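You operate a simulated robot arm through the tools that you are given. There is no shell and no other tool.

Carry out the task below with a simulated robot arm. There is one attempt and no reset: what you move stays moved.

## Task
Level the glass balance and adjust it with the 200 g weight.
Fine: bubble in the ring first; top door shut while you press ADJUST; weight back on its pad, door shut. Set down upright: check weight.

It is judged by the outcome, as a careful person would: the job done as asked, and still so three seconds after it is handed in. It fails if anything else is knocked over, pushed out of place, dropped, spilled or broken.

## Robot
A 7-joint arm with a two-finger parallel gripper, fixed in place. Base frame: the origin is on the floor under the middle of its stand, x ahead of it, y to its left, z up; the work surface is at about z = 0.9. Readings come in m, degrees, newtons and seconds.
With the tool pointing down near the work surface it reaches from about 0.3 to 0.68 m from the base axis. Its first joint turns from -66.0 to 66.0 degrees. Payload 1.57 kg.
The tool frame sits at the grasp point between the pads (the TCP): z along the fingers, y along the line on which they close. The tips reach 0.03 m beyond it. Largest opening 0.11 m; finger width 0.024, thickness 0.012; the body of the gripper, 0.048 by 0.112 m, starts 0.078 m behind the TCP.
Orientation is that of the tool frame in the base frame, as a unit quaternion [w, x, y, z]. With the fingers straight down and closing along the base's y, the tool's x points along the base's -x, its y along +y and its z along -z.

## Interface
- The arm moves only by the tool servo_tool. Its argument "rows" is a list of rows, each an object (a shift or turn left out is 0, a gripper value left out holds the last) with "slide": the shift along the base's x, y, z in m, a list of three; "angular": the turn, a rotation vector about the base's x, y, z in degrees, a list of three; "jaw": the finger opening in m, from 0 to 0.11. In form: [{"slide": [tx, ty, tz], "angular": [rx, ry, rz], "jaw": jaw}, ...]. A call has 1 to 20 rows; each row shifts and turns the commanded pose from where the row before left it. A row lasts 0.2 s, in which the tool goes at most 0.05 m and 8.6 degrees; a call with a longer step from one row to the next is refused whole, and so is a gripper value outside its range. Where a pose cannot be reached the arm comes as near as it can. A force on the tool above 40 N (or 10 N above the force at the start of the call, whichever is more), or a blocked arm, ends the call early, and 0.2 s more pass. The fingers move at their own pace (about 0.108 m/s each) and stop on an object; they squeeze with about 24 N. The grip force told is the motor's: it shows also when the fingers shut on nothing. Time passes only in rows, and 0.2 s behind the last, so rows that do not move let the fingers close. The reply holds the time, the measured pose of the TCP, the force on the tool along the base axes, the opening and the grip force, in the units named above and with some noise, with the torque about the TCP (base axes, N m) and any sound that the robot's microphone picked up.
- Cameras (640 x 400 px; columns grow to the right, rows downward): "scene" is fixed at [0.1821, -0.4054, 1.4048]; the picture's right is [0.61, -0.80, 0.00], its down [-0.45, -0.34, -0.83] and it looks along [0.66, 0.50, -0.56] (base axes); focal length 229 px, centre (320, 200). "wrist" rides on the gripper at [0.07, 0.016, -0.141] in the tool frame; the picture's right is [-0.23, 0.97, 0.00], its down [-0.86, -0.20, -0.48] and it looks along [-0.47, -0.11, 0.88] (tool axes); focal length 222 px, centre (320, 200). There is no depth. A picture from a camera that has moved, and an enlarged one, comes with that camera's place and axes in the base frame and with its lens.
- grab_frame(camera): a new picture of that camera. It takes no simulated time.
- inspect(camera, box): a new picture of the part [left, top, right, bottom] of that camera's present view, enlarged. It takes no simulated time.
- finish_job(): hands the job in; it is judged then, once.

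Places have to be worked out from the pictures, the camera data and where the tool is seen. Open the gripper and draw the arm clear of the work before you hand the job in, unless the task says otherwise.

The tools are called after ">>>" as a command line: name --argument value ..., lists and objects as JSON in quotes. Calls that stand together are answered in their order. servo_tool: Moves the arm, as the interface text tells. Its arguments: {"type":"object","properties":{"rows":{"type":"array","items":{"type":"object","properties":{"slide":{"type":"array","items":{"type":"number"}},"angular":{"type":"array","items":{"type":"number"}},"jaw":{"type":"number"}}}}},"required":["rows"]} The other tools are called the same way: grab_frame (camera) takes a picture; inspect (camera, box) takes an enlarged picture of a part of a camera's view; finish_job () hands the job in.

At the start:

```text
time: 0.0
position: [0.3838, -0.0548, 1.2464]
tcp_rot: [0.0, 0.0, 1.0, 0.0]
wrist_force: [0.5, 0.0, 0.5]
ft_torque: [0.04, -0.01, -0.01]
width: 0.1101
finger_force: 0.1
```

scene: 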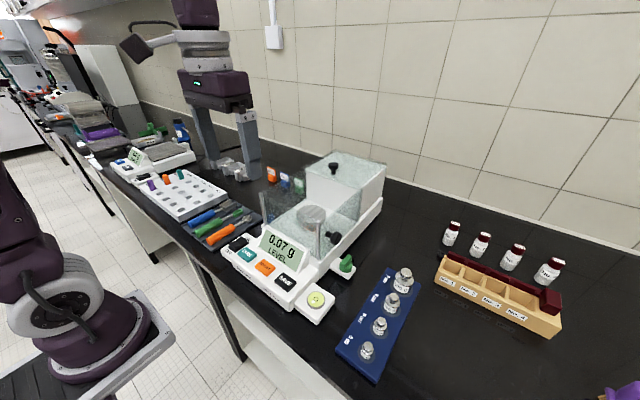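
wrist: 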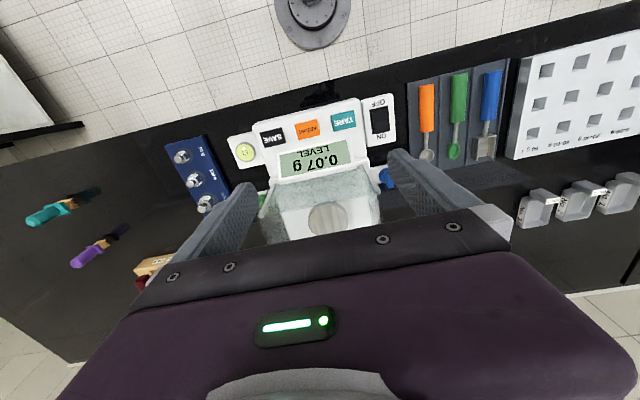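

I'll start by taking enlarged views of the balance and the weights to understand the layout.

>>> inspect --camera "scene" --box '[210, 140, 400, 330]'

>>> inspect --camera "scene" --box '[320, 240, 440, 390]'

>>> inspect --camera "wrist" --box '[150, 90, 420, 260]'

```text
2.11 times, centred on (305, 235) of scene
camera zoom: at [0.1821, -0.4054, 1.4048], right [0.61, -0.8, 0.0], down [-0.45, -0.34, -0.83], along [0.66, 0.5, -0.56], focal length 482 px, centre (352, 126)
```

zoom: 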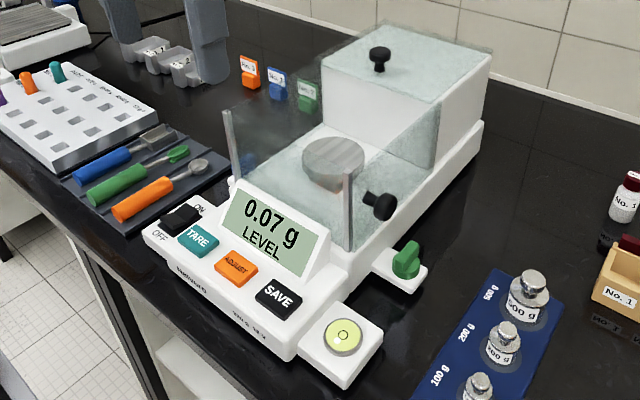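

```text
2.67 times, centred on (380, 315) of scene
camera zoom: at [0.1821, -0.4054, 1.4048], right [0.61, -0.8, 0.0], down [-0.45, -0.34, -0.83], along [0.66, 0.5, -0.56], focal length 611 px, centre (160, -107)
```

zoom: 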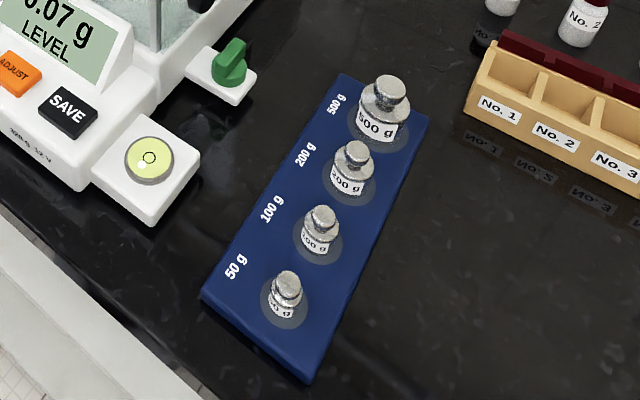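

```text
2.35 times, centred on (285, 175) of wrist
camera zoom: at [0.3146, -0.0378, 1.3879], right [0.23, 0.97, 0.0], down [0.86, -0.2, 0.48], along [0.47, -0.11, -0.88], focal length 523 px, centre (402, 259)
```

zoom: 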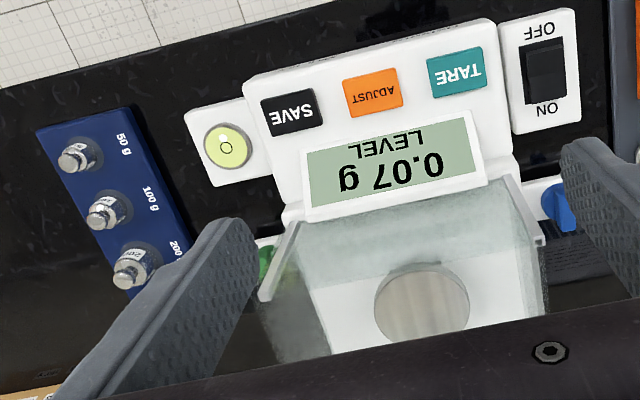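

Next I'll zoom in tightly on the bubble, the feet knobs and the doors.

>>> inspect --camera "scene" --box '[300, 285, 332, 310]'

>>> inspect --camera "scene" --box '[260, 140, 400, 230]'

>>> inspect --camera "scene" --box '[310, 220, 380, 290]'

>>> inspect --camera "wrist" --box '[225, 130, 265, 170]'

```text
16.00 times, centred on (316, 298) of scene
camera zoom: at [0.1821, -0.4054, 1.4048], right [0.61, -0.8, 0.0], down [-0.45, -0.34, -0.83], along [0.66, 0.5, -0.56], focal length 3667 px, centre (384, -1360)
```

zoom: 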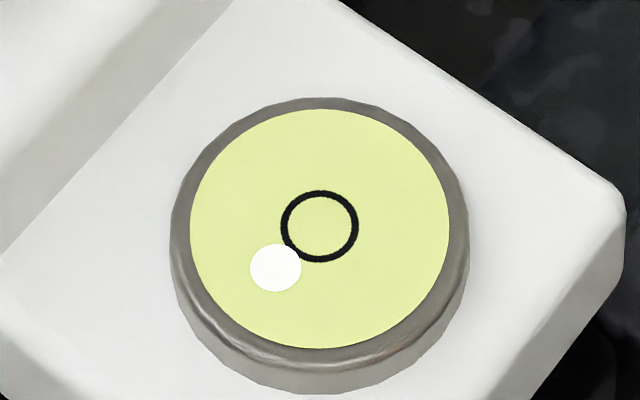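

```text
4.44 times, centred on (330, 185) of scene
camera zoom: at [0.1821, -0.4054, 1.4048], right [0.61, -0.8, 0.0], down [-0.45, -0.34, -0.83], along [0.66, 0.5, -0.56], focal length 1019 px, centre (276, 267)
```

zoom: 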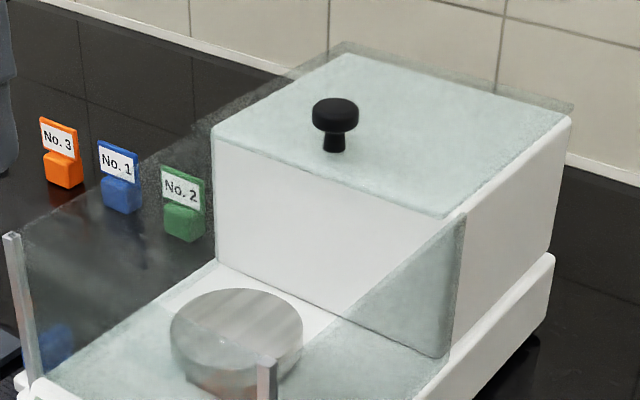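

```text
5.71 times, centred on (345, 255) of scene
camera zoom: at [0.1821, -0.4054, 1.4048], right [0.61, -0.8, 0.0], down [-0.45, -0.34, -0.83], along [0.66, 0.5, -0.56], focal length 1310 px, centre (177, -114)
```

zoom: 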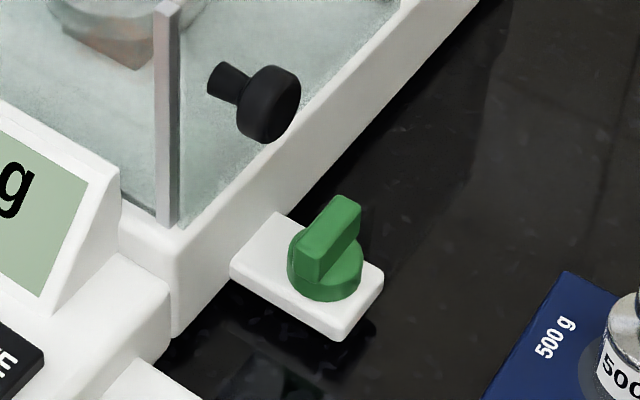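

```text
10.00 times, centred on (245, 150) of wrist
camera zoom: at [0.3146, -0.0378, 1.3879], right [0.23, 0.97, 0.0], down [0.86, -0.2, 0.48], along [0.47, -0.11, -0.88], focal length 2221 px, centre (1070, 700)
```

zoom: 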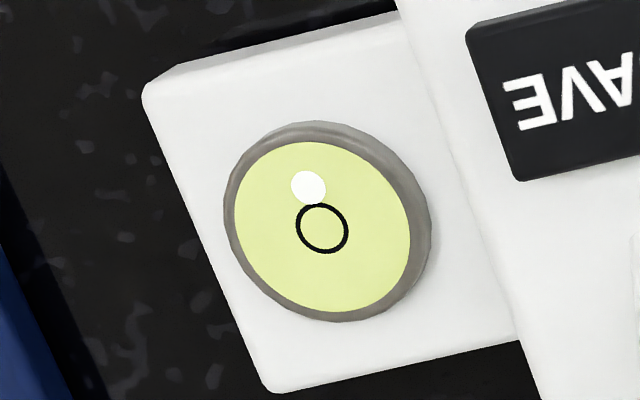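

The bubble sits toward the front (-x), so the front is high. I'll move the arm forward, still high up, to look at the draft shield, top door and knobs from above.

>>> servo_tool --rows '[{"slide": [0.04, -0.01, 0.03]}, {"slide": [0.04, -0.01, 0.03]}, {"slide": [0.04, -0.01, 0.0]}, {"slide": [0.0, 0, 0]}]'

>>> grab_frame --camera "wrist"

>>> grab_frame --camera "scene"

```text
refused: row 1 steps farther than a row can; nothing moved
```

```text
taken
camera wrist: at [0.3146, -0.0378, 1.3879], right [0.23, 0.97, 0.0], down [0.86, -0.2, 0.48], along [0.47, -0.11, -0.88], focal length 222 px, centre (320, 200)
```

wrist: 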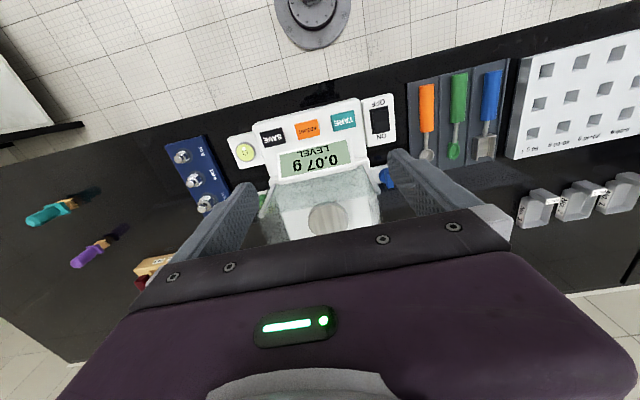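

```text
taken
```

scene: 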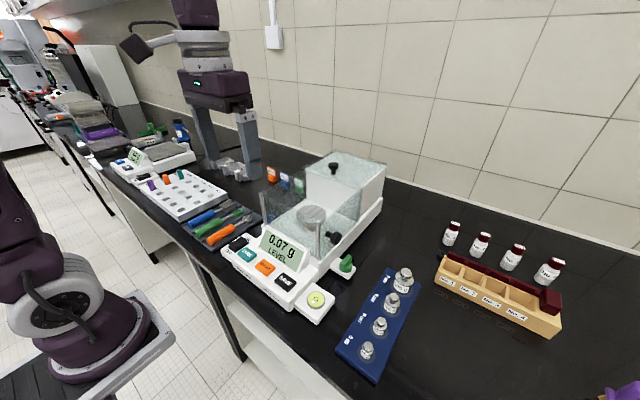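

The step was just over the 0.05 m limit, so I'll resend it with smaller steps.

>>> servo_tool --rows '[{"slide": [0.03, -0.01, 0.02]}, {"slide": [0.03, -0.01, 0.02]}, {"slide": [0.03, -0.01, 0.02]}, {"slide": [0.03, 0, 0]}, {"slide": [0, 0, 0]}]'

>>> grab_frame --camera "wrist"

```text
time: 1.2
position: [0.4752, -0.0854, 1.309]
tcp_rot: [0.001, -0.001, 1.0, 0.0]
wrist_force: [-0.1, 0.4, -0.1]
ft_torque: [-0.02, -0.02, 0.0]
width: 0.1103
finger_force: 0.0
out of reach, approached as far as the arm can: row 4
```

```text
taken
camera wrist: at [0.4054, -0.0689, 1.4494], right [0.23, 0.97, 0.0], down [0.85, -0.2, 0.48], along [0.47, -0.11, -0.88], focal length 222 px, centre (320, 200)
```

wrist: 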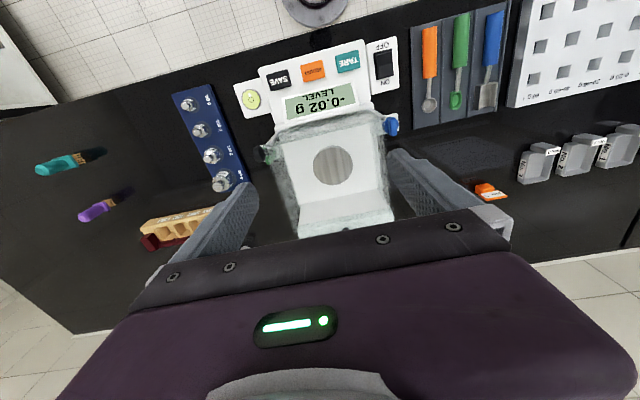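

Useful view from above. I'll zoom in on the balance.

>>> inspect --camera "wrist" --box '[220, 30, 420, 240]'

>>> inspect --camera "wrist" --box '[235, 100, 315, 200]'

>>> inspect --camera "wrist" --box '[350, 80, 420, 160]'

>>> inspect --camera "wrist" --box '[160, 80, 260, 200]'

>>> inspect --camera "scene" --box '[240, 140, 400, 290]'

```text
1.90 times, centred on (320, 135) of wrist
camera zoom: at [0.4054, -0.0689, 1.4494], right [0.23, 0.97, 0.0], down [0.85, -0.2, 0.48], along [0.47, -0.11, -0.88], focal length 423 px, centre (320, 324)
```

zoom: 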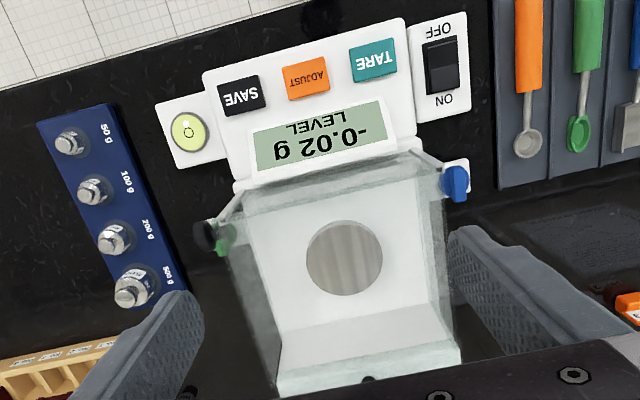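

```text
4.00 times, centred on (275, 150) of wrist
camera zoom: at [0.4054, -0.0689, 1.4494], right [0.23, 0.97, 0.0], down [0.85, -0.2, 0.48], along [0.47, -0.11, -0.88], focal length 888 px, centre (500, 400)
```

zoom: 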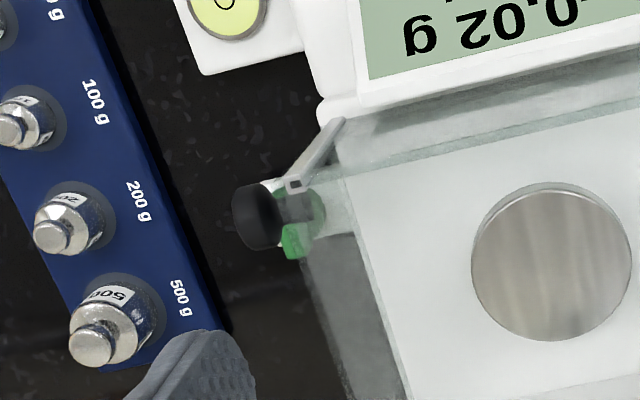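

```text
5.00 times, centred on (385, 120) of wrist
camera zoom: at [0.4054, -0.0689, 1.4494], right [0.23, 0.97, 0.0], down [0.85, -0.2, 0.48], along [0.47, -0.11, -0.88], focal length 1111 px, centre (-5, 600)
```

zoom: 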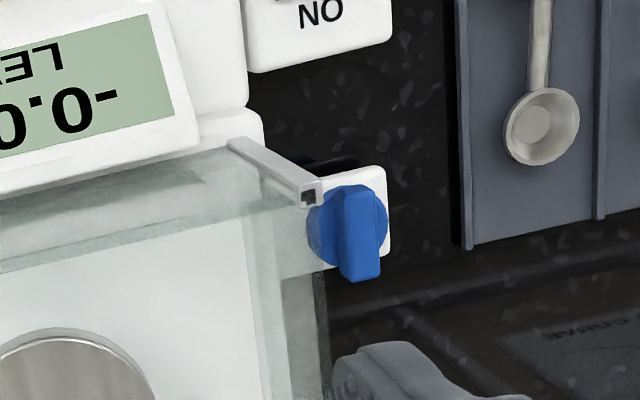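

```text
3.33 times, centred on (210, 140) of wrist
camera zoom: at [0.4054, -0.0689, 1.4494], right [0.23, 0.97, 0.0], down [0.85, -0.2, 0.48], along [0.47, -0.11, -0.88], focal length 740 px, centre (687, 400)
```

zoom: 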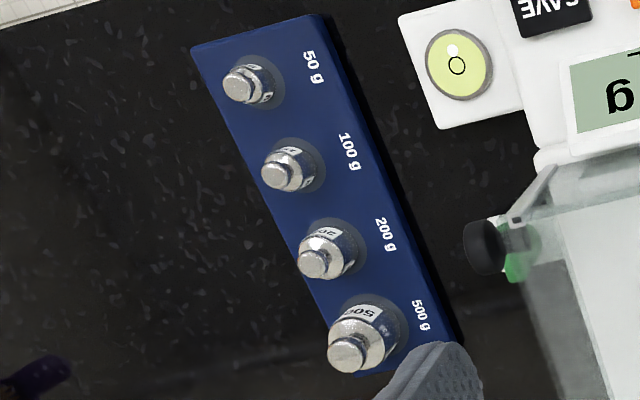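

```text
2.67 times, centred on (320, 215) of scene
camera zoom: at [0.1821, -0.4054, 1.4048], right [0.61, -0.8, 0.0], down [-0.45, -0.34, -0.83], along [0.66, 0.5, -0.56], focal length 611 px, centre (320, 160)
```

zoom: 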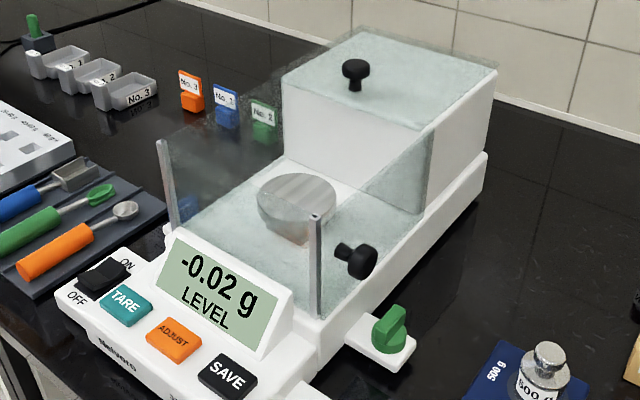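

The main positions work out as follows:
- Chamber: x 0.48–0.64, y -0.172–0.01, top at about z = 1.096.
- Pan: about (0.57, -0.08, 1.008).
- Green knob: about (0.547, -0.22). Blue knob: about (0.537, 0.067).
- Top door: slid back, with its knob at about (0.668, -0.081, 1.13).

I'll move the wrist camera to look at the green knob and the bubble together.

>>> servo_tool --rows '[{"slide": [-0.024, -0.034, -0.02]}, {"slide": [-0.024, -0.034, -0.025]}, {"slide": [-0.024, -0.032, -0.025]}, {"slide": [0, 0, -0.03]}, {"slide": [0, 0, 0]}]'

>>> grab_frame --camera "wrist"

>>> inspect --camera "wrist" --box '[240, 60, 400, 220]'

```text
time: 2.4
position: [0.4023, -0.1823, 1.2074]
tcp_rot: [0.0, 0.0, 1.0, 0.0]
wrist_force: [0.3, 0.1, -0.3]
ft_torque: [0.0, 0.0, -0.01]
width: 0.1102
finger_force: 0.0
```

```text
taken
camera wrist: at [0.3332, -0.166, 1.3478], right [0.23, 0.97, 0.0], down [0.85, -0.2, 0.48], along [0.47, -0.11, -0.88], focal length 222 px, centre (320, 200)
```

wrist: 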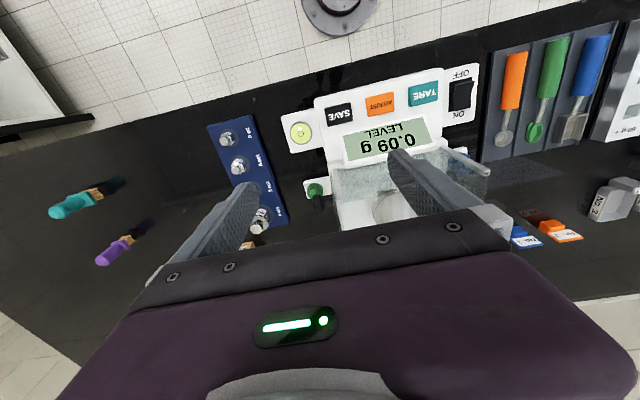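

```text
2.50 times, centred on (320, 140) of wrist
camera zoom: at [0.3332, -0.166, 1.3478], right [0.23, 0.97, 0.0], down [0.85, -0.2, 0.48], along [0.47, -0.11, -0.88], focal length 555 px, centre (320, 350)
```

zoom: 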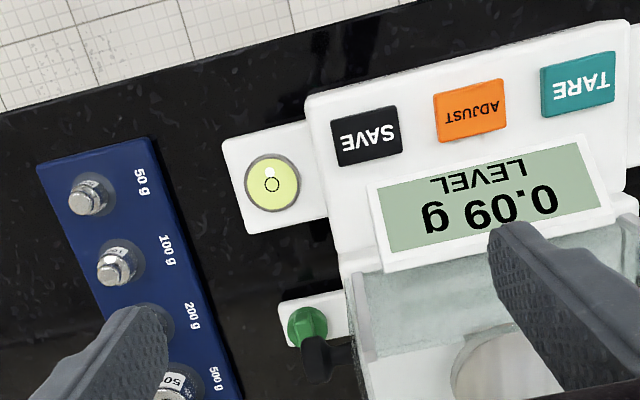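

>>> inspect --camera "wrist" --box '[295, 165, 345, 215]'

>>> inspect --camera "scene" --box '[320, 245, 365, 285]'

>>> inspect --camera "wrist" --box '[280, 110, 330, 150]'

```text
8.00 times, centred on (320, 190) of wrist
camera zoom: at [0.3332, -0.166, 1.3478], right [0.23, 0.97, 0.0], down [0.85, -0.2, 0.48], along [0.47, -0.11, -0.88], focal length 1777 px, centre (320, 280)
```

zoom: 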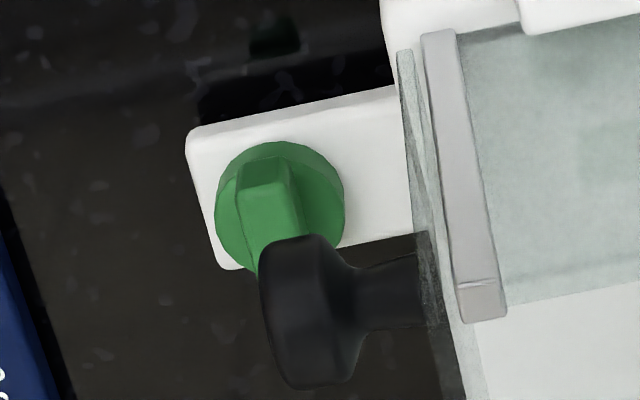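

```text
10.00 times, centred on (342, 265) of scene
camera zoom: at [0.1821, -0.4054, 1.4048], right [0.61, -0.8, 0.0], down [-0.45, -0.34, -0.83], along [0.66, 0.5, -0.56], focal length 2292 px, centre (95, -450)
```

zoom: 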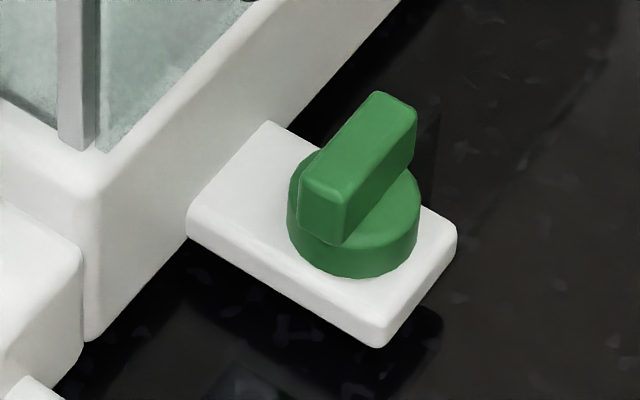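

```text
10.00 times, centred on (305, 130) of wrist
camera zoom: at [0.3332, -0.166, 1.3478], right [0.23, 0.97, 0.0], down [0.85, -0.2, 0.48], along [0.47, -0.11, -0.88], focal length 2221 px, centre (470, 900)
```

zoom: 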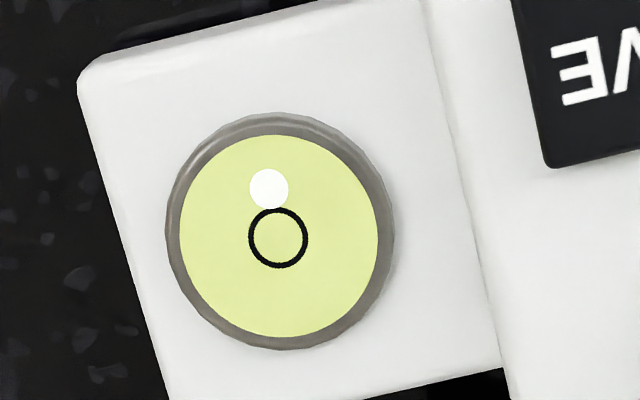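

The green foot has an upright grip bar, about 4 cm long, running along x. I'll close the fingers, lean the tool outward by 25° and approach from outside to nudge the rear end of the bar toward +y. That turns it counter-clockwise and should show how the bubble responds.

>>> servo_tool --rows '[{"slide": [0.03, -0.033, 0], "angular": [8.3, 0, 0], "jaw": 0.0}, {"slide": [0.03, -0.033, 0], "angular": [8.3, 0, 0]}, {"slide": [0.03, -0.033, 0], "angular": [8.4, 0, 0]}, {"slide": [0.0216, 0, -0.03]}, {"slide": [0.0216, 0, -0.03]}, {"slide": [0.0216, 0, -0.03]}, {"slide": [0, 0, -0.03]}, {"slide": [0, 0, -0.03]}, {"slide": [0, 0, 0]}]'

>>> grab_frame --camera "wrist"

>>> inspect --camera "scene" --box '[240, 170, 440, 350]'

```text
time: 4.4
position: [0.5318, -0.2359, 1.0686]
tcp_rot: [0.002, 0.0, 0.986, 0.164]
wrist_force: [0.1, -0.9, -0.3]
ft_torque: [0.01, -0.02, 0.01]
width: 0.0
finger_force: 21.3
out of reach, approached as far as the arm can: row 3
```

```text
taken
camera wrist: at [0.462, -0.2662, 1.2071], right [0.23, 0.92, 0.32], down [0.85, -0.34, 0.39], along [0.47, 0.18, -0.86], focal length 222 px, centre (320, 200)
```

wrist: 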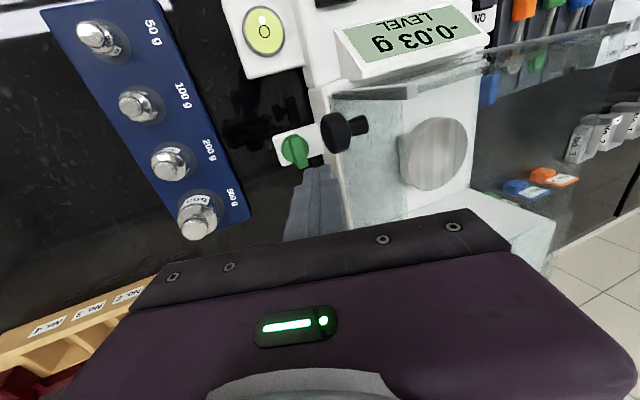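

```text
2.22 times, centred on (340, 260) of scene
camera zoom: at [0.1821, -0.4054, 1.4048], right [0.61, -0.8, 0.0], down [-0.45, -0.34, -0.83], along [0.66, 0.5, -0.56], focal length 509 px, centre (276, 67)
```

zoom: 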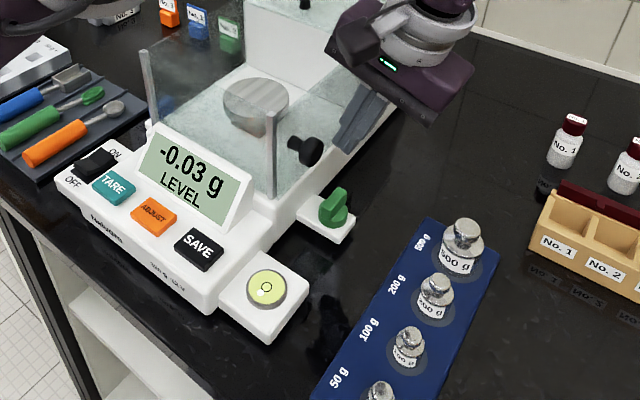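

Row 3 was clipped by reach, so the tool sits a bit inward of where I wanted it, with no contact. I'll move it outward, add the missing tilt and go over the rear end of the bar.

>>> servo_tool --rows '[{"slide": [0.0, -0.04, 0], "angular": [6.1, 0, 0]}, {"slide": [0.0252, 0, -0.03]}, {"slide": [0, 0, -0.02]}, {"slide": [0, 0, 0]}]'

>>> grab_frame --camera "wrist"

>>> inspect --camera "scene" --box '[300, 200, 420, 300]'

```text
time: 5.4
position: [0.5426, -0.2664, 1.0304]
tcp_rot: [0.001, 0.001, 0.976, 0.217]
wrist_force: [-0.9, -1.1, 0.2]
ft_torque: [0.0, 0.0, 0.02]
width: 0.0
finger_force: 21.1
out of reach, approached as far as the arm can: row 2
```

```text
taken
camera wrist: at [0.4739, -0.311, 1.1651], right [0.23, 0.88, 0.41], down [0.85, -0.39, 0.35], along [0.47, 0.27, -0.84], focal length 222 px, centre (320, 200)
```

wrist: 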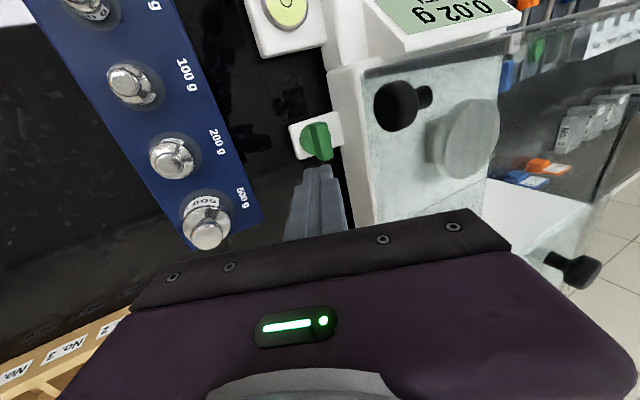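

```text
4.00 times, centred on (360, 250) of scene
camera zoom: at [0.1821, -0.4054, 1.4048], right [0.61, -0.8, 0.0], down [-0.45, -0.34, -0.83], along [0.66, 0.5, -0.56], focal length 917 px, centre (160, 0)
```

zoom: 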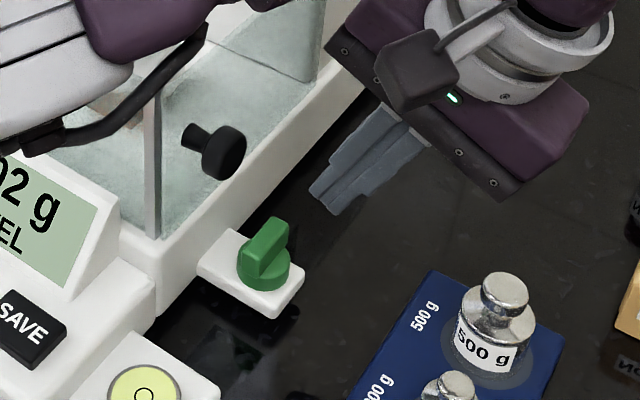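

>>> grab_frame --camera "scene"

>>> inspect --camera "wrist" --box '[270, 90, 370, 250]'

```text
taken
```

scene: 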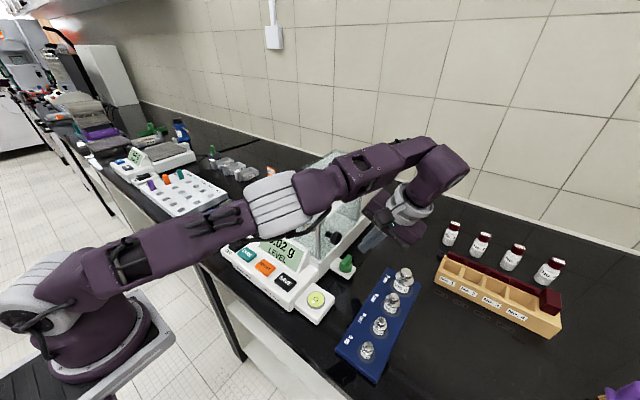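

```text
2.50 times, centred on (320, 170) of wrist
camera zoom: at [0.4739, -0.311, 1.1651], right [0.23, 0.88, 0.41], down [0.85, -0.39, 0.35], along [0.47, 0.27, -0.84], focal length 555 px, centre (320, 275)
```

zoom: 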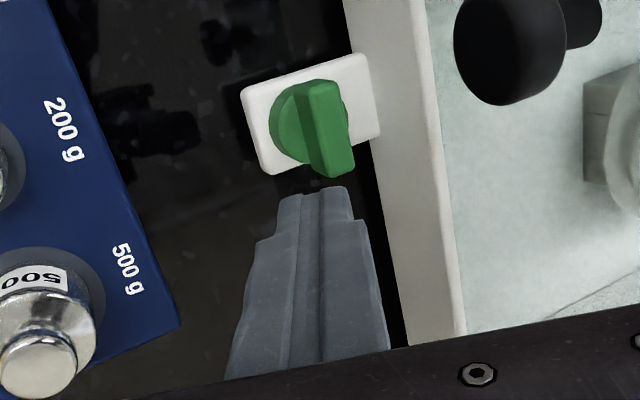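

The knob centre is at about (0.531, -0.223), with the bar from x 0.513 to 0.547 and its top at about z 0.957. I'll lower the fingertips just outside the rear end of the bar.

>>> servo_tool --rows '[{"slide": [0.0, 0, -0.03]}, {"slide": [0.0095, 0, -0.0265]}, {"slide": [0, 0, 0]}]'

>>> inspect --camera "scene" --box '[310, 220, 390, 290]'

>>> inspect --camera "wrist" --box '[270, 90, 370, 250]'

```text
time: 6.2
position: [0.5537, -0.268, 0.9733]
tcp_rot: [0.002, -0.001, 0.976, 0.217]
wrist_force: [-0.3, -0.6, -0.4]
ft_torque: [0.0, 0.02, -0.04]
width: 0.0
finger_force: 20.4
```

```text
5.71 times, centred on (350, 255) of scene
camera zoom: at [0.1821, -0.4054, 1.4048], right [0.61, -0.8, 0.0], down [-0.45, -0.34, -0.83], along [0.66, 0.5, -0.56], focal length 1310 px, centre (149, -114)
```

zoom: 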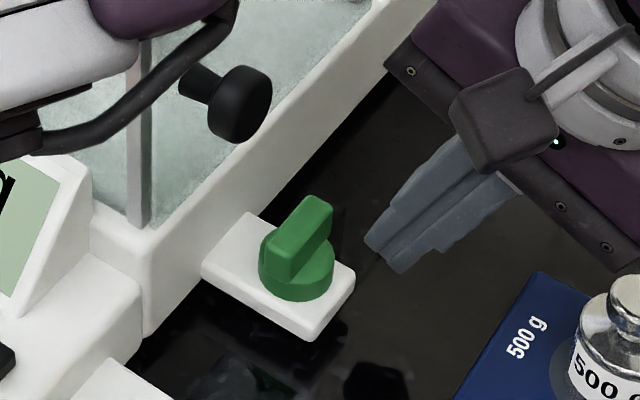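

```text
2.50 times, centred on (320, 170) of wrist
camera zoom: at [0.4841, -0.3125, 1.107], right [0.23, 0.88, 0.41], down [0.85, -0.38, 0.35], along [0.47, 0.27, -0.84], focal length 555 px, centre (320, 275)
```

zoom: 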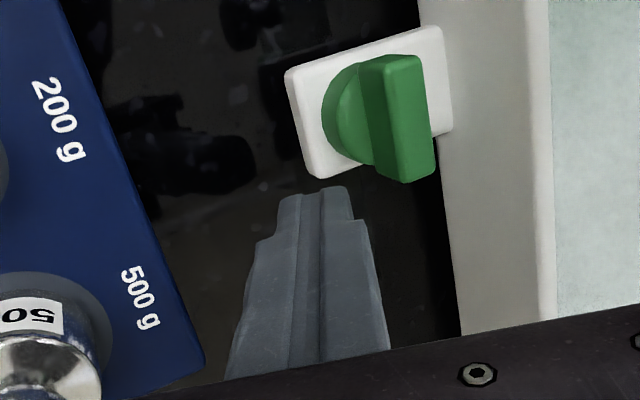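

Geometry matches the pictures. I'll push +y slowly, with about 15 mm of gap to close and then about 3 mm of push.

>>> servo_tool --rows '[{"slide": [0, 0.006, 0]}, {"slide": [0, 0.004, 0]}, {"slide": [0, 0.003, 0]}, {"slide": [0, 0.002, 0]}, {"slide": [0, 0.002, 0]}, {"slide": [0, 0.001, 0]}, {"slide": [0, 0, 0]}]'

>>> inspect --camera "scene" --box '[310, 220, 390, 290]'

>>> inspect --camera "scene" --box '[300, 285, 332, 310]'

```text
time: 7.8
position: [0.5529, -0.2473, 0.9753]
tcp_rot: [0.002, 0.0, 0.976, 0.216]
wrist_force: [6.8, -3.4, 1.1]
ft_torque: [-0.07, -0.17, -0.15]
width: 0.0001
finger_force: 20.9
```

```text
5.71 times, centred on (350, 255) of scene
camera zoom: at [0.1823, -0.4055, 1.4048], right [0.61, -0.8, 0.0], down [-0.45, -0.34, -0.83], along [0.66, 0.5, -0.56], focal length 1310 px, centre (149, -114)
```

zoom: 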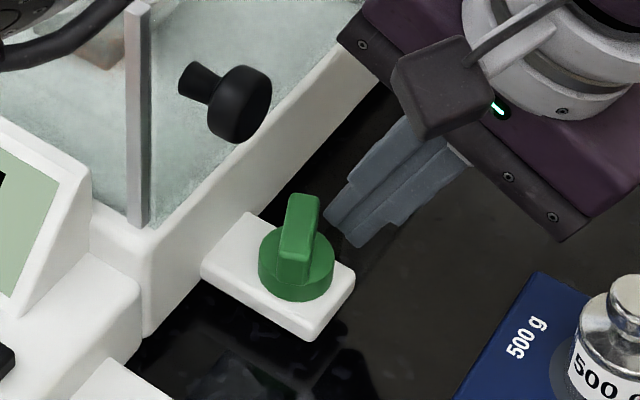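

```text
16.00 times, centred on (316, 298) of scene
camera zoom: at [0.1823, -0.4055, 1.4048], right [0.61, -0.8, 0.0], down [-0.45, -0.34, -0.83], along [0.66, 0.5, -0.56], focal length 3667 px, centre (384, -1360)
```

zoom: 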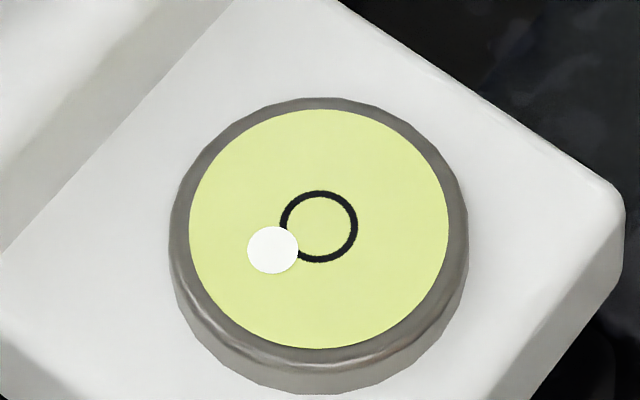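

It worked. The knob turned counter-clockwise and the bubble moved about (+3.3, +3.0) mm, away from the green corner. Green needs roughly the same amount again, so I'll push a little further in steps.

>>> servo_tool --rows '[{"slide": [0, 0.001, 0]}, {"slide": [0, 0.001, 0]}, {"slide": [0, 0.001, 0]}, {"slide": [0, 0, 0]}]'

>>> inspect --camera "scene" --box '[310, 220, 390, 290]'

>>> inspect --camera "scene" --box '[300, 285, 332, 310]'

```text
time: 8.8
position: [0.5521, -0.244, 0.9756]
tcp_rot: [0.002, 0.0, 0.976, 0.216]
wrist_force: [2.8, -0.5, -2.2]
ft_torque: [-0.1, -0.08, 0.0]
width: 0.0
finger_force: 21.4
```

```text
5.71 times, centred on (350, 255) of scene
camera zoom: at [0.1822, -0.4054, 1.4048], right [0.61, -0.8, 0.0], down [-0.45, -0.34, -0.83], along [0.66, 0.5, -0.56], focal length 1310 px, centre (149, -114)
```

zoom: 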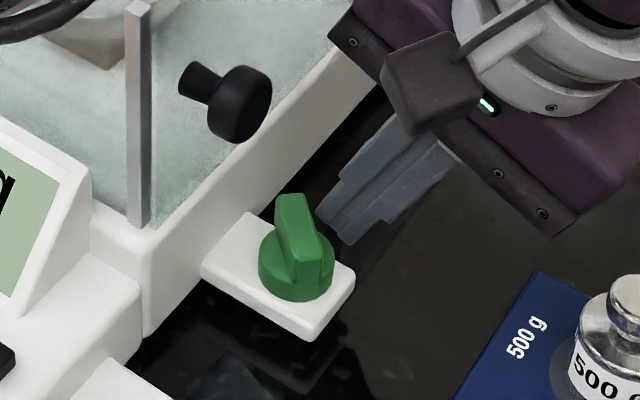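

```text
16.00 times, centred on (316, 298) of scene
camera zoom: at [0.1822, -0.4054, 1.4048], right [0.61, -0.8, 0.0], down [-0.45, -0.34, -0.83], along [0.66, 0.5, -0.56], focal length 3667 px, centre (384, -1360)
```

zoom: 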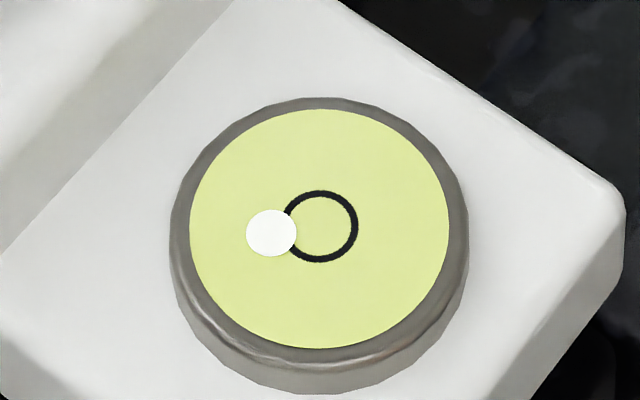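

The bubble is at (-49, +7) px from the ring centre. By symmetry the blue knob, turned counter-clockwise, should take it along (+32, -3) px per unit, so green is about right. I'll back off, rise and cross over the balance to the blue knob with the lean mirrored.

>>> servo_tool --rows '[{"slide": [0, -0.03, 0]}, {"slide": [-0.02, 0, 0.04]}, {"slide": [-0.02, 0, 0.04]}, {"slide": [-0.03, 0, 0.035]}, {"slide": [-0.02, 0, 0.04]}, {"slide": [0, 0, 0.04]}, {"slide": [-0.005, 0.045, 0.005], "angular": [-8.35, 0, 0]}, {"slide": [-0.005, 0.045, 0.005], "angular": [-8.35, 0, 0]}, {"slide": [-0.005, 0.045, 0.005], "angular": [-8.35, 0, 0]}, {"slide": [-0.005, 0.045, 0.005], "angular": [-8.35, 0, 0]}, {"slide": [-0.005, 0.045, 0.005], "angular": [-8.35, 0, 0]}, {"slide": [-0.005, 0.045, 0.005], "angular": [-8.35, 0, 0]}, {"slide": [0, 0.038, 0]}, {"slide": [0, 0.038, 0]}, {"slide": [0, 0.038, 0]}, {"slide": [0, 0, 0]}]'

>>> grab_frame --camera "wrist"

>>> grab_frame --camera "scene"

>>> inspect --camera "scene" --box '[300, 285, 332, 310]'

```text
time: 12.2
position: [0.4312, 0.1117, 1.1999]
tcp_rot: [0.002, -0.001, 0.976, -0.218]
wrist_force: [-0.6, -0.2, 0.7]
ft_torque: [0.01, 0.02, -0.02]
width: 0.0
finger_force: 21.3
```

```text
taken
camera wrist: at [0.3619, 0.1859, 1.3193], right [0.23, 0.88, -0.41], down [0.85, 0.02, 0.52], along [0.47, -0.47, -0.75], focal length 222 px, centre (320, 200)
```

wrist: 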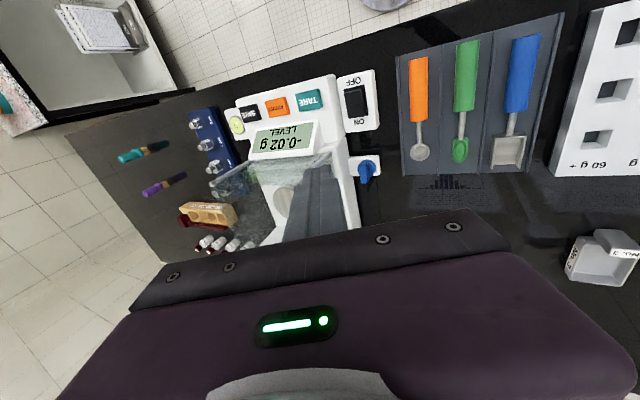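

```text
taken
```

scene: 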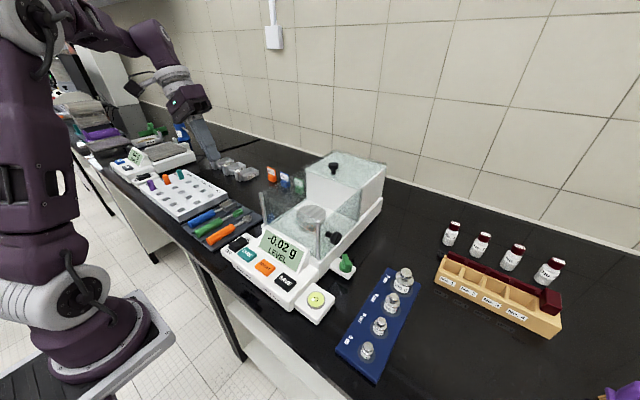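

```text
16.00 times, centred on (316, 298) of scene
camera zoom: at [0.1821, -0.4054, 1.4048], right [0.61, -0.8, 0.0], down [-0.45, -0.34, -0.83], along [0.66, 0.5, -0.56], focal length 3667 px, centre (384, -1360)
```

zoom: 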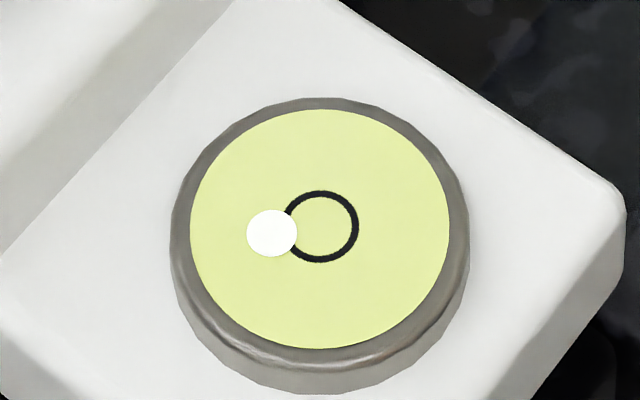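

Bubble steady. Now I'll zoom in on the blue knob from this angle to locate it.

>>> inspect --camera "wrist" --box '[330, 130, 430, 210]'

>>> inspect --camera "wrist" --box '[220, 60, 420, 240]'

```text
5.00 times, centred on (380, 170) of wrist
camera zoom: at [0.3619, 0.1859, 1.3193], right [0.23, 0.88, -0.41], down [0.85, 0.02, 0.52], along [0.47, -0.47, -0.75], focal length 1111 px, centre (20, 350)
```

zoom: 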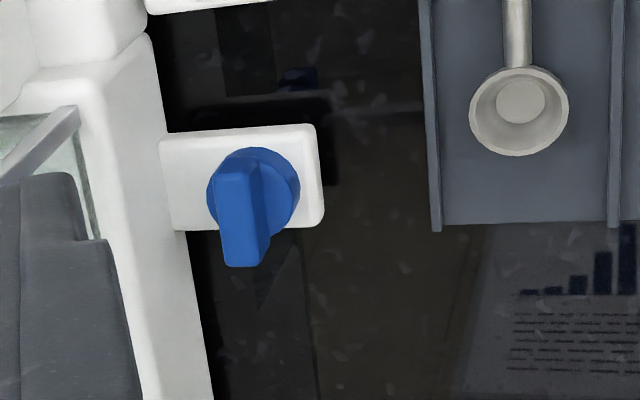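

```text
2.22 times, centred on (320, 150) of wrist
camera zoom: at [0.3619, 0.1859, 1.3193], right [0.23, 0.88, -0.41], down [0.85, 0.02, 0.52], along [0.47, -0.47, -0.75], focal length 494 px, centre (320, 311)
```

zoom: 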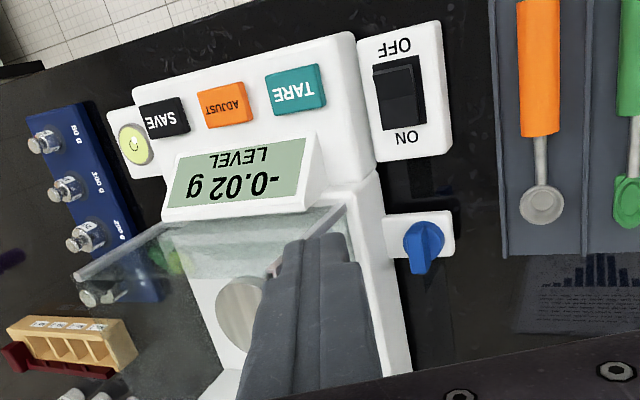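

The blue knob centre is at about (0.527, 0.066), with its bar front end at x ≈ 0.509 and the bar turned about -8°. I'll descend outside the front end of the bar, clear of the spoon tray (y ≥ 0.125), then push it toward -y to turn it counter-clockwise.

>>> servo_tool --rows '[{"slide": [0.0245, 0, -0.04]}, {"slide": [0.0245, 0, -0.04]}, {"slide": [0.0245, 0, -0.04]}, {"slide": [0, 0, -0.04]}, {"slide": [0, 0, -0.04]}, {"slide": [0, 0, -0.0255]}, {"slide": [0, 0, 0]}]'

>>> inspect --camera "wrist" --box '[220, 50, 420, 250]'

>>> inspect --camera "scene" --box '[180, 170, 320, 270]'

```text
time: 13.8
position: [0.5098, 0.109, 0.9741]
tcp_rot: [0.002, -0.001, 0.976, -0.217]
wrist_force: [0.1, 0.3, 0.2]
ft_torque: [-0.01, -0.01, -0.02]
width: 0.0
finger_force: 21.2
```

```text
2.00 times, centred on (320, 150) of wrist
camera zoom: at [0.4404, 0.1833, 1.0954], right [0.23, 0.88, -0.41], down [0.85, 0.02, 0.52], along [0.47, -0.47, -0.75], focal length 444 px, centre (320, 300)
```

zoom: 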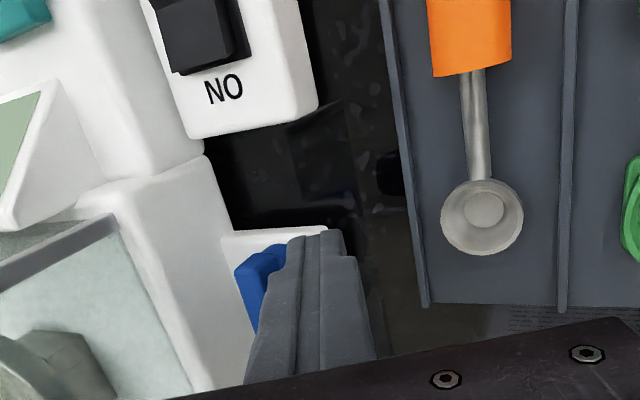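

```text
4.00 times, centred on (250, 220) of scene
camera zoom: at [0.1821, -0.4054, 1.4048], right [0.61, -0.8, 0.0], down [-0.45, -0.34, -0.83], along [0.66, 0.5, -0.56], focal length 917 px, centre (600, 120)
```

zoom: 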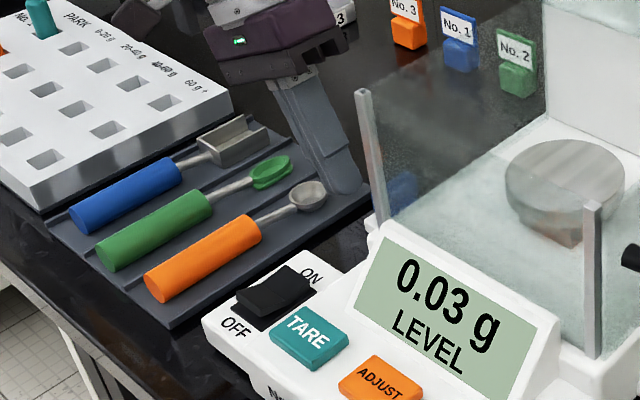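

I'll shift 5 mm in -x, then push in -y gradually while watching the bubble.

>>> servo_tool --rows '[{"slide": [-0.005, 0, 0]}, {"slide": [0, -0.005, 0]}, {"slide": [0, -0.004, 0]}, {"slide": [0, -0.002, 0]}, {"slide": [0, -0.001, 0]}, {"slide": [0, -0.001, 0]}, {"slide": [0, -0.001, 0]}, {"slide": [0, 0, 0]}]'

>>> inspect --camera "scene" --box '[300, 285, 332, 310]'

>>> inspect --camera "wrist" --box '[270, 110, 370, 230]'

```text
time: 15.6
position: [0.5021, 0.0969, 0.9753]
tcp_rot: [0.001, -0.001, 0.976, -0.218]
wrist_force: [-0.4, 0.4, -0.4]
ft_torque: [0.01, 0.01, 0.02]
width: 0.0002
finger_force: 21.5
```

```text
16.00 times, centred on (316, 298) of scene
camera zoom: at [0.1821, -0.4054, 1.4048], right [0.61, -0.8, 0.0], down [-0.45, -0.34, -0.83], along [0.66, 0.5, -0.56], focal length 3667 px, centre (384, -1360)
```

zoom: 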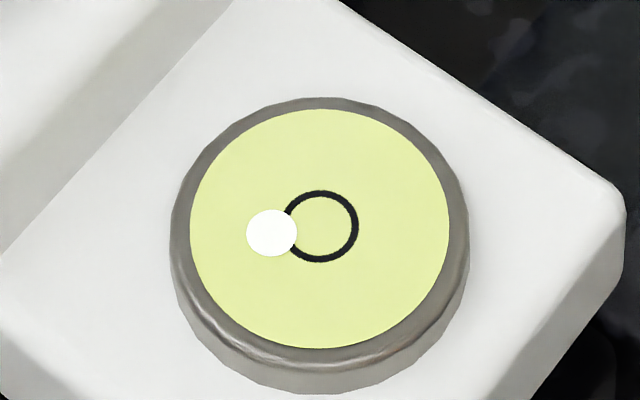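

```text
3.33 times, centred on (320, 170) of wrist
camera zoom: at [0.432, 0.1704, 1.096], right [0.23, 0.88, -0.41], down [0.85, 0.02, 0.52], along [0.47, -0.47, -0.75], focal length 740 px, centre (320, 300)
```

zoom: 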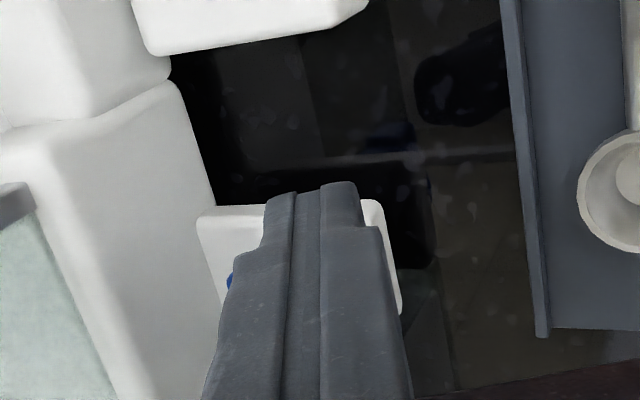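

No contact yet, so I'll continue in small steps.

>>> servo_tool --rows '[{"slide": [0.002, -0.001, 0]}, {"slide": [0, -0.001, 0]}, {"slide": [0, -0.001, 0]}, {"slide": [0, 0, 0]}]'

>>> inspect --camera "scene" --box '[300, 285, 332, 310]'

>>> inspect --camera "scene" --box '[230, 170, 310, 240]'

```text
time: 16.6
position: [0.5035, 0.092, 0.9747]
tcp_rot: [0.002, 0.0, 0.976, -0.218]
wrist_force: [-0.2, 0.1, -0.1]
ft_torque: [-0.01, 0.03, -0.01]
width: 0.0003
finger_force: 21.6
```

```text
16.00 times, centred on (316, 298) of scene
camera zoom: at [0.1821, -0.4054, 1.4048], right [0.61, -0.8, 0.0], down [-0.45, -0.34, -0.83], along [0.66, 0.5, -0.56], focal length 3667 px, centre (384, -1360)
```

zoom: 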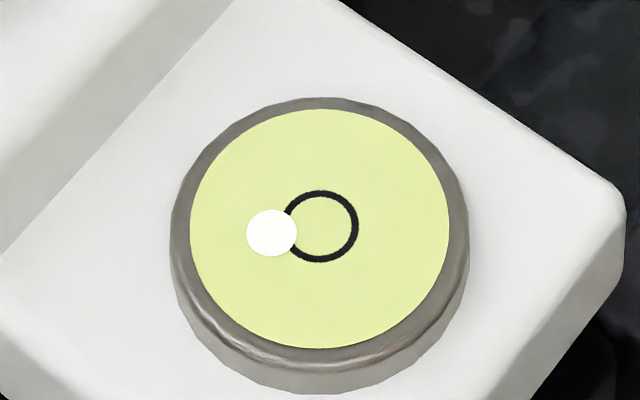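

```text
5.71 times, centred on (270, 205) of scene
camera zoom: at [0.1821, -0.4054, 1.4048], right [0.61, -0.8, 0.0], down [-0.45, -0.34, -0.83], along [0.66, 0.5, -0.56], focal length 1310 px, centre (606, 171)
```

zoom: 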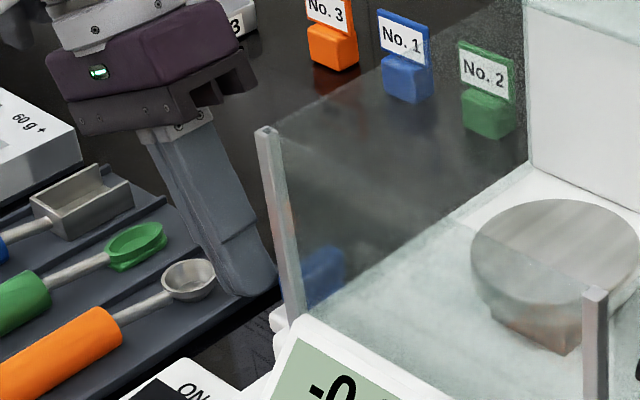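

The finger is passing just in front of the bar end, so the blue knob is a bit further back, at x ≈ 0.535. I'll back off, shift +x by 1 cm and push again.

>>> inspect --camera "scene" --box '[255, 195, 285, 225]'

>>> servo_tool --rows '[{"slide": [0, 0.008, 0]}, {"slide": [0, 0.006, 0]}, {"slide": [0.006, 0, 0]}, {"slide": [0.005, 0, 0]}, {"slide": [0, 0, 0]}]'

>>> inspect --camera "wrist" --box '[270, 110, 370, 230]'

```text
13.33 times, centred on (270, 210) of scene
camera zoom: at [0.1821, -0.4054, 1.4048], right [0.61, -0.8, 0.0], down [-0.45, -0.34, -0.83], along [0.66, 0.5, -0.56], focal length 3056 px, centre (987, 67)
```

zoom: 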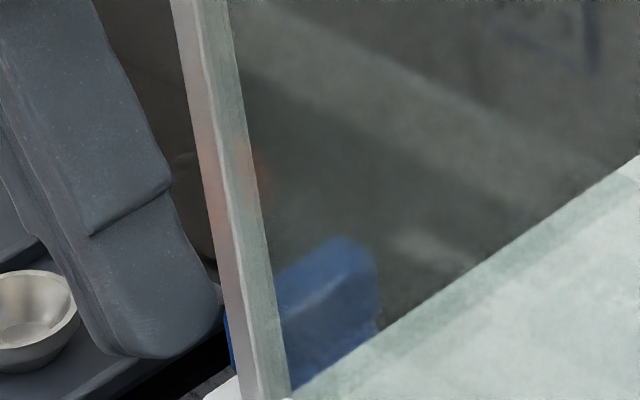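

```text
time: 17.8
position: [0.5131, 0.1075, 0.9754]
tcp_rot: [0.001, -0.001, 0.976, -0.218]
wrist_force: [-0.4, -0.3, 1.1]
ft_torque: [-0.02, 0.0, 0.02]
width: 0.0
finger_force: 21.0
```

```text
3.33 times, centred on (320, 170) of wrist
camera zoom: at [0.4441, 0.1814, 1.0957], right [0.23, 0.88, -0.41], down [0.85, 0.02, 0.52], along [0.47, -0.47, -0.75], focal length 740 px, centre (320, 300)
```

zoom: 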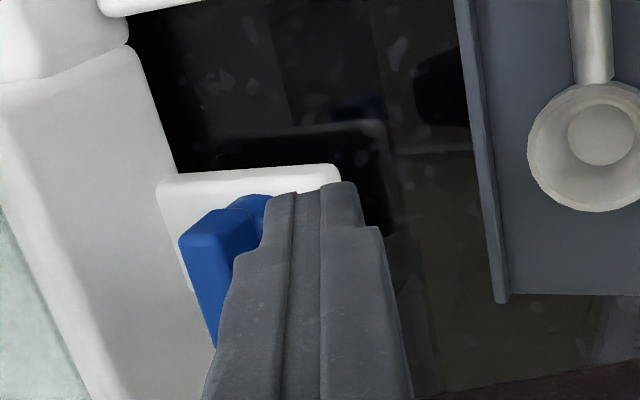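

Now the fingertip overlaps the front part of the bar. Pushing -y in small steps.

>>> servo_tool --rows '[{"slide": [0, -0.004, 0]}, {"slide": [0, -0.003, 0]}, {"slide": [0, -0.002, 0]}, {"slide": [0, -0.001, 0]}, {"slide": [0, -0.001, 0]}, {"slide": [0, -0.001, 0]}, {"slide": [0, 0, 0]}]'

>>> inspect --camera "scene" --box '[300, 285, 332, 310]'

>>> inspect --camera "wrist" --box '[270, 110, 370, 230]'

```text
time: 19.4
position: [0.5134, 0.0951, 0.975]
tcp_rot: [0.002, -0.001, 0.976, -0.218]
wrist_force: [0.5, 0.1, -0.9]
ft_torque: [-0.01, -0.02, 0.01]
width: 0.0
finger_force: 21.3
```

```text
16.00 times, centred on (316, 298) of scene
camera zoom: at [0.1821, -0.4054, 1.4048], right [0.61, -0.8, 0.0], down [-0.45, -0.34, -0.83], along [0.66, 0.5, -0.56], focal length 3667 px, centre (384, -1360)
```

zoom: 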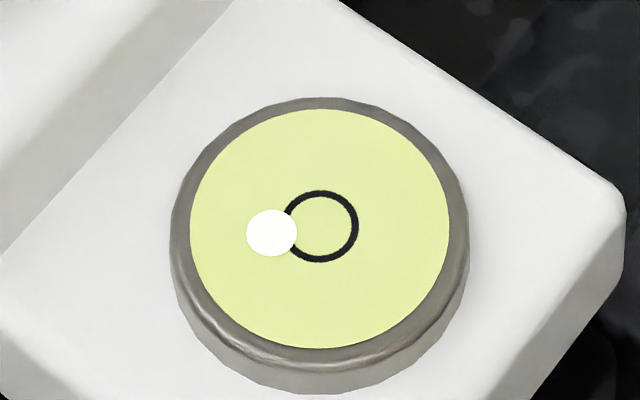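

```text
3.33 times, centred on (320, 170) of wrist
camera zoom: at [0.4444, 0.1701, 1.0956], right [0.23, 0.88, -0.41], down [0.85, 0.02, 0.52], along [0.47, -0.47, -0.75], focal length 740 px, centre (320, 300)
```

zoom: 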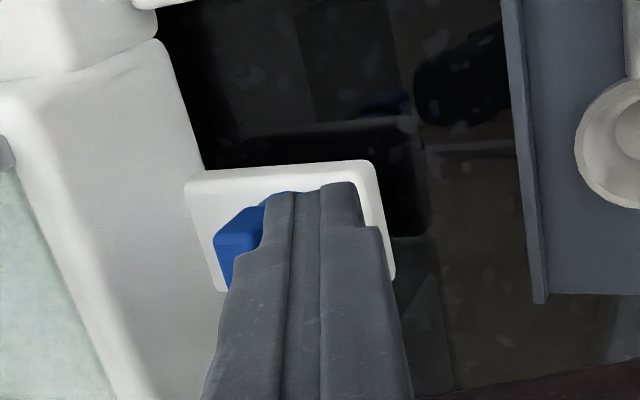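

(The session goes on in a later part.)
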